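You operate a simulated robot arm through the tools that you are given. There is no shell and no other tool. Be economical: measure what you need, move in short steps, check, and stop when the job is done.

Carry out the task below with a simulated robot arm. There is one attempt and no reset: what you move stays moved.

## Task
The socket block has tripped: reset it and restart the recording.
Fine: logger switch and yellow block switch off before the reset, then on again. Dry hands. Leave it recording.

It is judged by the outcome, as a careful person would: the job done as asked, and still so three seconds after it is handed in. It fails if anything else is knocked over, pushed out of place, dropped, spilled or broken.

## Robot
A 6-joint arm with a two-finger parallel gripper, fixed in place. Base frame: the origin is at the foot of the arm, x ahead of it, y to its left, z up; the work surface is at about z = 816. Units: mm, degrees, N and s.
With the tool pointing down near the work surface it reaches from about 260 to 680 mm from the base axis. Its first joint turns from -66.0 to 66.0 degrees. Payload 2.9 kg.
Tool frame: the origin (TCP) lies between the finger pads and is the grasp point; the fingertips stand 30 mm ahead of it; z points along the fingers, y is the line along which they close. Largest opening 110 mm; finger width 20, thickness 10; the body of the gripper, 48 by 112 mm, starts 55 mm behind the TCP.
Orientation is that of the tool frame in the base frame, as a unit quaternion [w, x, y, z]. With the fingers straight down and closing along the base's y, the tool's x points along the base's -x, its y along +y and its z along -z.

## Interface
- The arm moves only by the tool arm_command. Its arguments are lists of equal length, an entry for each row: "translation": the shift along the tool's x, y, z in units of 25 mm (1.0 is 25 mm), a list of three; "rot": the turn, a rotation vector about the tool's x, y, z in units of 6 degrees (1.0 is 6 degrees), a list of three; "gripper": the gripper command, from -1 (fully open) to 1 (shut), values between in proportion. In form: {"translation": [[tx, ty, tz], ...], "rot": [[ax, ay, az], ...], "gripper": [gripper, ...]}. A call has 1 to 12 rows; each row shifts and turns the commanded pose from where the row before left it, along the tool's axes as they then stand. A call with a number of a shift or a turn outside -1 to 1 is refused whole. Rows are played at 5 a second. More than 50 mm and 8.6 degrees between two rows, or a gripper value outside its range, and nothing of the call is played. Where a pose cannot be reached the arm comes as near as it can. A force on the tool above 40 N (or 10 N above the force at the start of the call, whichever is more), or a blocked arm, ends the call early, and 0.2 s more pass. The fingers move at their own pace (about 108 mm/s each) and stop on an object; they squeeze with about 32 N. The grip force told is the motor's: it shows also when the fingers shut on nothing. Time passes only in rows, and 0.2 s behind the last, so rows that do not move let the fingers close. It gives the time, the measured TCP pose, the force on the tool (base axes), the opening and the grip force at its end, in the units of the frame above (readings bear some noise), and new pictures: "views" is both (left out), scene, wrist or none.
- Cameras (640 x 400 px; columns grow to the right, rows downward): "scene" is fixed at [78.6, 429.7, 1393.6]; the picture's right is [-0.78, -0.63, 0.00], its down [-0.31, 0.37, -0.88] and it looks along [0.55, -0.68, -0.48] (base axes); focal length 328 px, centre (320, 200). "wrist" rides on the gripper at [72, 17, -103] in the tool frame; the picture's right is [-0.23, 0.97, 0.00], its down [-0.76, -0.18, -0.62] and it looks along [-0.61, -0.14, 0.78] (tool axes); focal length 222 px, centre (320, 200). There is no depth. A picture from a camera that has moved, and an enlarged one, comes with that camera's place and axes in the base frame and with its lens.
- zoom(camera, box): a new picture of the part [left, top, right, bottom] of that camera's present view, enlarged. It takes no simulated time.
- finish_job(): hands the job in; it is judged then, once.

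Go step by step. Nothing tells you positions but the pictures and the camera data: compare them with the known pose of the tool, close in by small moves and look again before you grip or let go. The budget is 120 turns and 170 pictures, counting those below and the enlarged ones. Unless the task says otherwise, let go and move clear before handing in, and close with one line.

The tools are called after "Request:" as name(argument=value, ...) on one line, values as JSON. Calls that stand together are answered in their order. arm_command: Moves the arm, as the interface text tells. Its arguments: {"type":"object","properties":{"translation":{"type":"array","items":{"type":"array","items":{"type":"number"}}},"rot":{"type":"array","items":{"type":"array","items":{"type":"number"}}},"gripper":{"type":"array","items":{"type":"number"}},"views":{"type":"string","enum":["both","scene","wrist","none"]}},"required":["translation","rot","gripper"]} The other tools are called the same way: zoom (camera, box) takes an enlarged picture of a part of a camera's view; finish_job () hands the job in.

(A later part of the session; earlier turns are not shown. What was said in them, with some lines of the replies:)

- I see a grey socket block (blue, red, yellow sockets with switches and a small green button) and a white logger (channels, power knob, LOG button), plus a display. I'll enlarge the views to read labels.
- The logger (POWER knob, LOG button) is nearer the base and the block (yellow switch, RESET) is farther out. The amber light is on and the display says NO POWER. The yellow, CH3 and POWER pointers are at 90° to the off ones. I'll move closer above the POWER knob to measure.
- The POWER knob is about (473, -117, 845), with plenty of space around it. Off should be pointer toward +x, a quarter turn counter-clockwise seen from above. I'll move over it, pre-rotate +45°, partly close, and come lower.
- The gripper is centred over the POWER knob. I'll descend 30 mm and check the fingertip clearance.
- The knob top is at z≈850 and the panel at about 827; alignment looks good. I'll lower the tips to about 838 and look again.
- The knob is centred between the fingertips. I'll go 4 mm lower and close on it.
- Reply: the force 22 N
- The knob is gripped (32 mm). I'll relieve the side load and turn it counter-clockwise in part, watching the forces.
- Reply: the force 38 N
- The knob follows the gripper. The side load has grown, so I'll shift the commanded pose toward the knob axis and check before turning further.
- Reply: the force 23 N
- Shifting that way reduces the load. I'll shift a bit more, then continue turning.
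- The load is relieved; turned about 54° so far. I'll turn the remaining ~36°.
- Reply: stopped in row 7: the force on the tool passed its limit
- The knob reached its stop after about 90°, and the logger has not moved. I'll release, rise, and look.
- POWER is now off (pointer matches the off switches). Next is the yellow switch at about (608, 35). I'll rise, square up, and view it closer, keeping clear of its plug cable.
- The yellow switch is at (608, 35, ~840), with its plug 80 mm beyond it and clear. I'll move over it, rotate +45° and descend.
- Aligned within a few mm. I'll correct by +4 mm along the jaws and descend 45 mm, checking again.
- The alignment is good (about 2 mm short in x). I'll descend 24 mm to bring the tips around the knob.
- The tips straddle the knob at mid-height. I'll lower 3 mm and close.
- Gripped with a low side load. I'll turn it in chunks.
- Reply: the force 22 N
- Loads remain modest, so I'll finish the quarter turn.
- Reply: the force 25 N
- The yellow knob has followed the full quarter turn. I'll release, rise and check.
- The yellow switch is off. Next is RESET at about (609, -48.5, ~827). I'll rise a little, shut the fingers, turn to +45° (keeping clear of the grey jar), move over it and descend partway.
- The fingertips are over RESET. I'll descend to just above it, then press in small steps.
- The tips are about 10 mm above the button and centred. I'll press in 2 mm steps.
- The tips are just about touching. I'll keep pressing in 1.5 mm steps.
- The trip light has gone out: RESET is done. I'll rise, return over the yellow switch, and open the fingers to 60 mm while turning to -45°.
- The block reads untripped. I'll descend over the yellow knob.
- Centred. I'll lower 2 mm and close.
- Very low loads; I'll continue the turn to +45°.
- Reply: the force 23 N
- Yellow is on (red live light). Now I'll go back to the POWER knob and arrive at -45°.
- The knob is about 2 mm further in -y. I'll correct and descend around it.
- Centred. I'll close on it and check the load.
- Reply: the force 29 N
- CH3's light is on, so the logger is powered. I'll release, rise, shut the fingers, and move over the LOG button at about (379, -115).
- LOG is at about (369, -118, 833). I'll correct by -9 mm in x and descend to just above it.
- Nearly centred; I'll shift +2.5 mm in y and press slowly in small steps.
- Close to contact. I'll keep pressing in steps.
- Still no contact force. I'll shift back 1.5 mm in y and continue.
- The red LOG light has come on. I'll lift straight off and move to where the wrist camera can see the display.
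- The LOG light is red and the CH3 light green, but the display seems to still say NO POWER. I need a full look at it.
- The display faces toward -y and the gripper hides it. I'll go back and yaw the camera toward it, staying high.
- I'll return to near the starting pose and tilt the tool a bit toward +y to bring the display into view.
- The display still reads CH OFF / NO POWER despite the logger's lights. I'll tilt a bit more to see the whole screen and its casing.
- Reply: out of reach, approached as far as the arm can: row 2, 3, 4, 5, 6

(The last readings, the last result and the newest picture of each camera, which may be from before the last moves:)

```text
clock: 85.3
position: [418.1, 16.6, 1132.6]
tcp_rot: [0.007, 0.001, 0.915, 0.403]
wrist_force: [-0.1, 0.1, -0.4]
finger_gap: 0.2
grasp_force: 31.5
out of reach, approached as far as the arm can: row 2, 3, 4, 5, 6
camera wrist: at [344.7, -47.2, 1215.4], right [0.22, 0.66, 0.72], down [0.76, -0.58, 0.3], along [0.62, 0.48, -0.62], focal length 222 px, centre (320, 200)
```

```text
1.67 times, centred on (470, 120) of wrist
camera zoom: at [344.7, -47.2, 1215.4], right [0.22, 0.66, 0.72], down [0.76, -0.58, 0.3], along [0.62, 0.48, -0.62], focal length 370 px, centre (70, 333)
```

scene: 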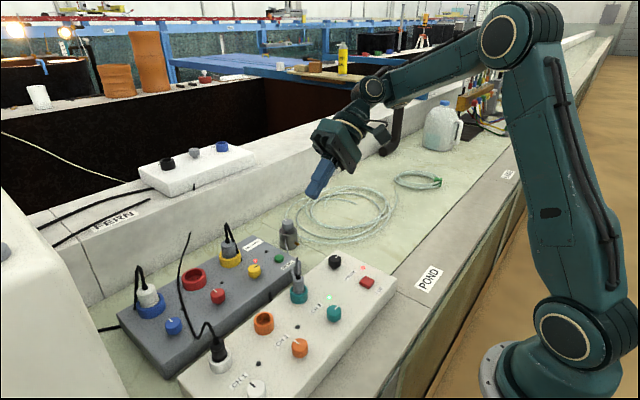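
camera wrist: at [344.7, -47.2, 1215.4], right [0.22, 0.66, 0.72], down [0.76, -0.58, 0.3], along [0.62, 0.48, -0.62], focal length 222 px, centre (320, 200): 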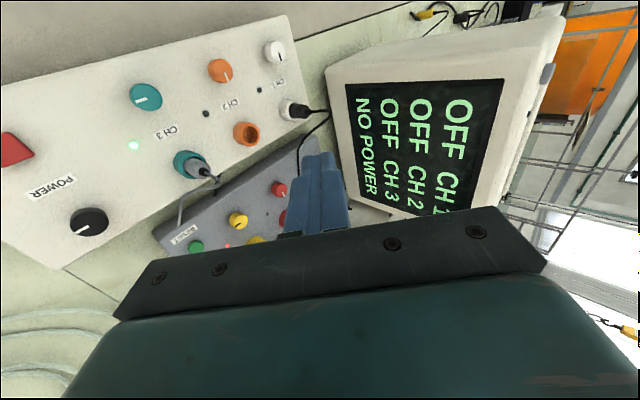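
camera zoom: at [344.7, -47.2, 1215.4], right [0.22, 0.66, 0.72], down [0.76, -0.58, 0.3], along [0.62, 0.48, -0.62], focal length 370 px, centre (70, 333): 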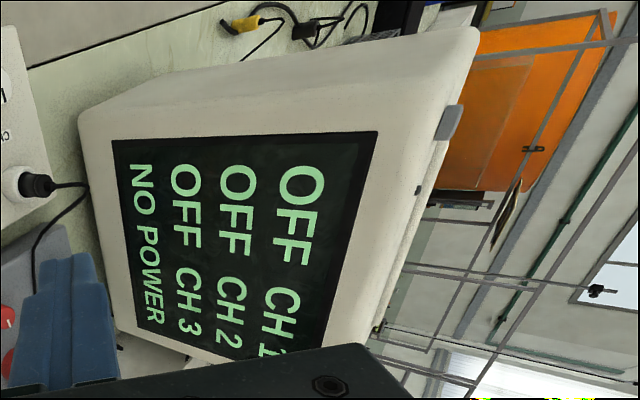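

The screen is in full view and unchanged. I'll let a couple of seconds pass and check it again, along with the monitor's own knob and lamp and the logger lights.

Request:
arm_command(translation=[[0, 0, 0], [0, 0, 0], [0, 0, 0], [0, 0, 0], [0, 0, 0], [0, 0, 0], [0, 0, 0], [0, 0, 0], [0, 0, 0], [0, 0, 0], [0, 0, 0], [0, 0, 0]], rot=[[0, 0, 0], [0, 0, 0], [0, 0, 0], [0, 0, 0], [0, 0, 0], [0, 0, 0], [0, 0, 0], [0, 0, 0], [0, 0, 0], [0, 0, 0], [0, 0, 0], [0, 0, 0]], gripper=[1, 1, 1, 1, 1, 1, 1, 1, 1, 1, 1, 1], views="wrist")

Request:
zoom(camera="scene", box=[0, 180, 160, 280])

Request:
zoom(camera="wrist", box=[480, 20, 600, 120])

Request:
zoom(camera="scene", box=[280, 240, 400, 320])

```text
clock: 87.9
position: [418.3, 16.9, 1132.6]
tcp_rot: [0.007, 0.001, 0.915, 0.403]
wrist_force: [-0.5, -0.3, -0.3]
finger_gap: 0.1
grasp_force: 31.9
camera wrist: at [344.6, -47.2, 1215.5], right [0.22, 0.66, 0.72], down [0.75, -0.58, 0.3], along [0.62, 0.48, -0.62], focal length 222 px, centre (320, 200)
```

wrist: 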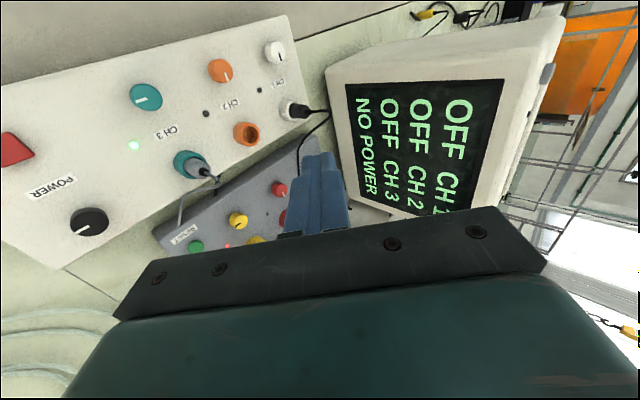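

```text
4.00 times, centred on (80, 230) of scene
camera zoom: at [78.6, 429.7, 1393.6], right [-0.78, -0.63, 0.0], down [-0.31, 0.37, -0.88], along [0.55, -0.68, -0.48], focal length 1314 px, centre (1280, 80)
```

zoom: 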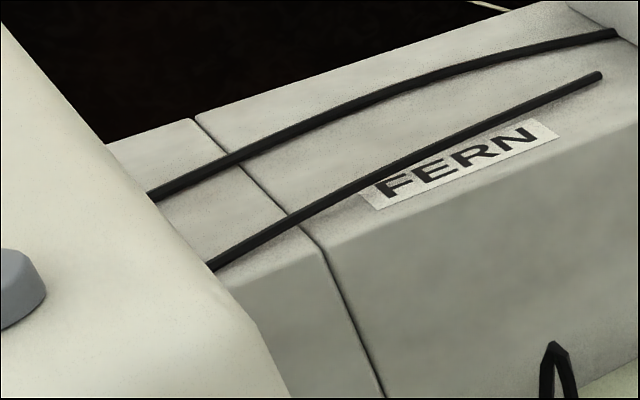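

```text
4.00 times, centred on (540, 70) of wrist
camera zoom: at [344.6, -47.2, 1215.5], right [0.22, 0.66, 0.72], down [0.75, -0.58, 0.3], along [0.62, 0.48, -0.62], focal length 888 px, centre (-560, 720)
```

zoom: 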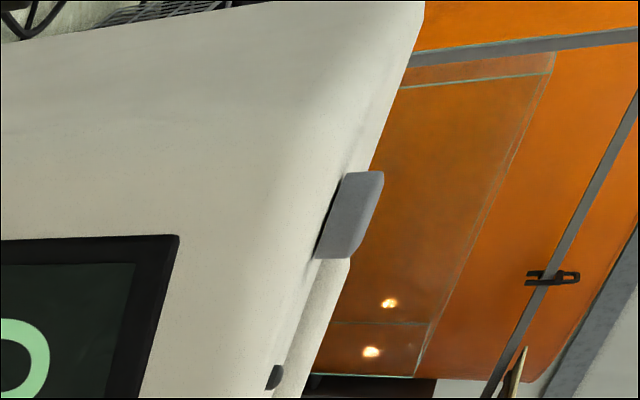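

```text
5.00 times, centred on (340, 280) of scene
camera zoom: at [78.6, 429.7, 1393.6], right [-0.78, -0.63, 0.0], down [-0.31, 0.37, -0.88], along [0.55, -0.68, -0.48], focal length 1642 px, centre (220, -200)
```

zoom: 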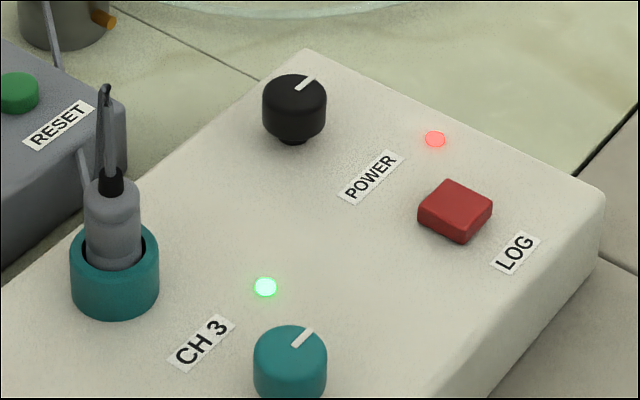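

LOG and CH3 are lit, the knobs are in position, but the screen stays stale. I'll look at the white box by FERN and the monitor cabling to see whether they are relevant.

Request:
zoom(camera="scene", box=[120, 130, 270, 220])

Request:
zoom(camera="scene", box=[90, 220, 260, 400])

Request:
zoom(camera="wrist", box=[330, 70, 510, 220])

```text
4.27 times, centred on (195, 175) of scene
camera zoom: at [78.6, 429.7, 1393.6], right [-0.78, -0.63, 0.0], down [-0.31, 0.37, -0.88], along [0.55, -0.68, -0.48], focal length 1401 px, centre (853, 307)
```

zoom: 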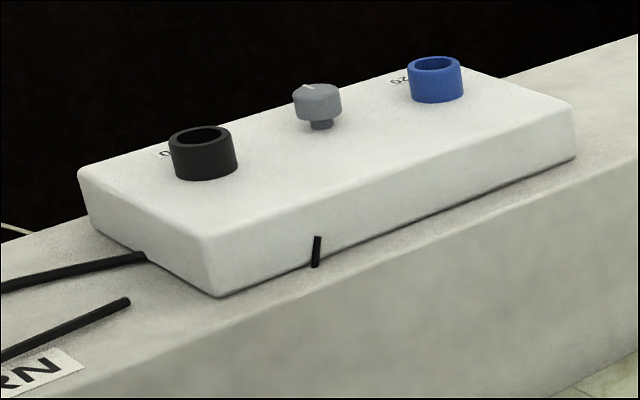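

```text
2.22 times, centred on (175, 310) of scene
camera zoom: at [78.6, 429.7, 1393.6], right [-0.78, -0.63, 0.0], down [-0.31, 0.37, -0.88], along [0.55, -0.68, -0.48], focal length 730 px, centre (642, -44)
```

zoom: 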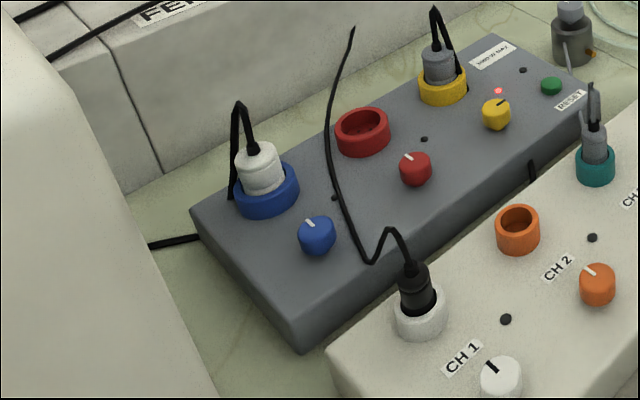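

```text
2.67 times, centred on (420, 145) of wrist
camera zoom: at [344.6, -47.2, 1215.5], right [0.22, 0.66, 0.72], down [0.75, -0.58, 0.3], along [0.62, 0.48, -0.62], focal length 592 px, centre (53, 347)
```

zoom: 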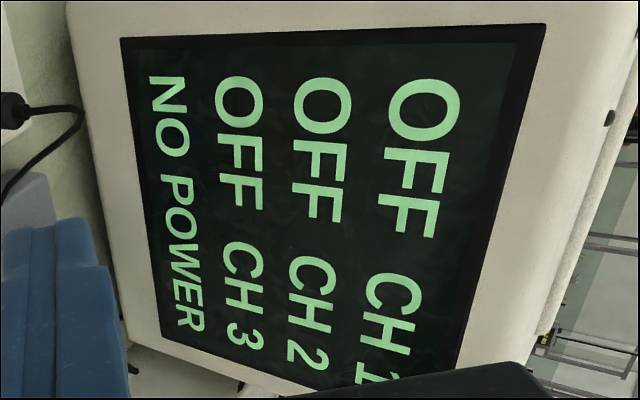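

The block is reset and the logger is powered and recording: the LOG lamp is lit, CH3 is green and the yellow switch is live. Nothing else was moved and the arm is clear. The monitor's text hasn't changed, but the task doesn't involve its unlabelled button, so I'm leaving that alone and handing in.

Request:
finish_job()

```text
The job is handed in.
```

The socket block is reset with yellow back on, and the logger is on and recording by its own lamps (LOG red, CH3 green), but the monitor still reads "OFF / NO POWER" and I couldn't tell why.
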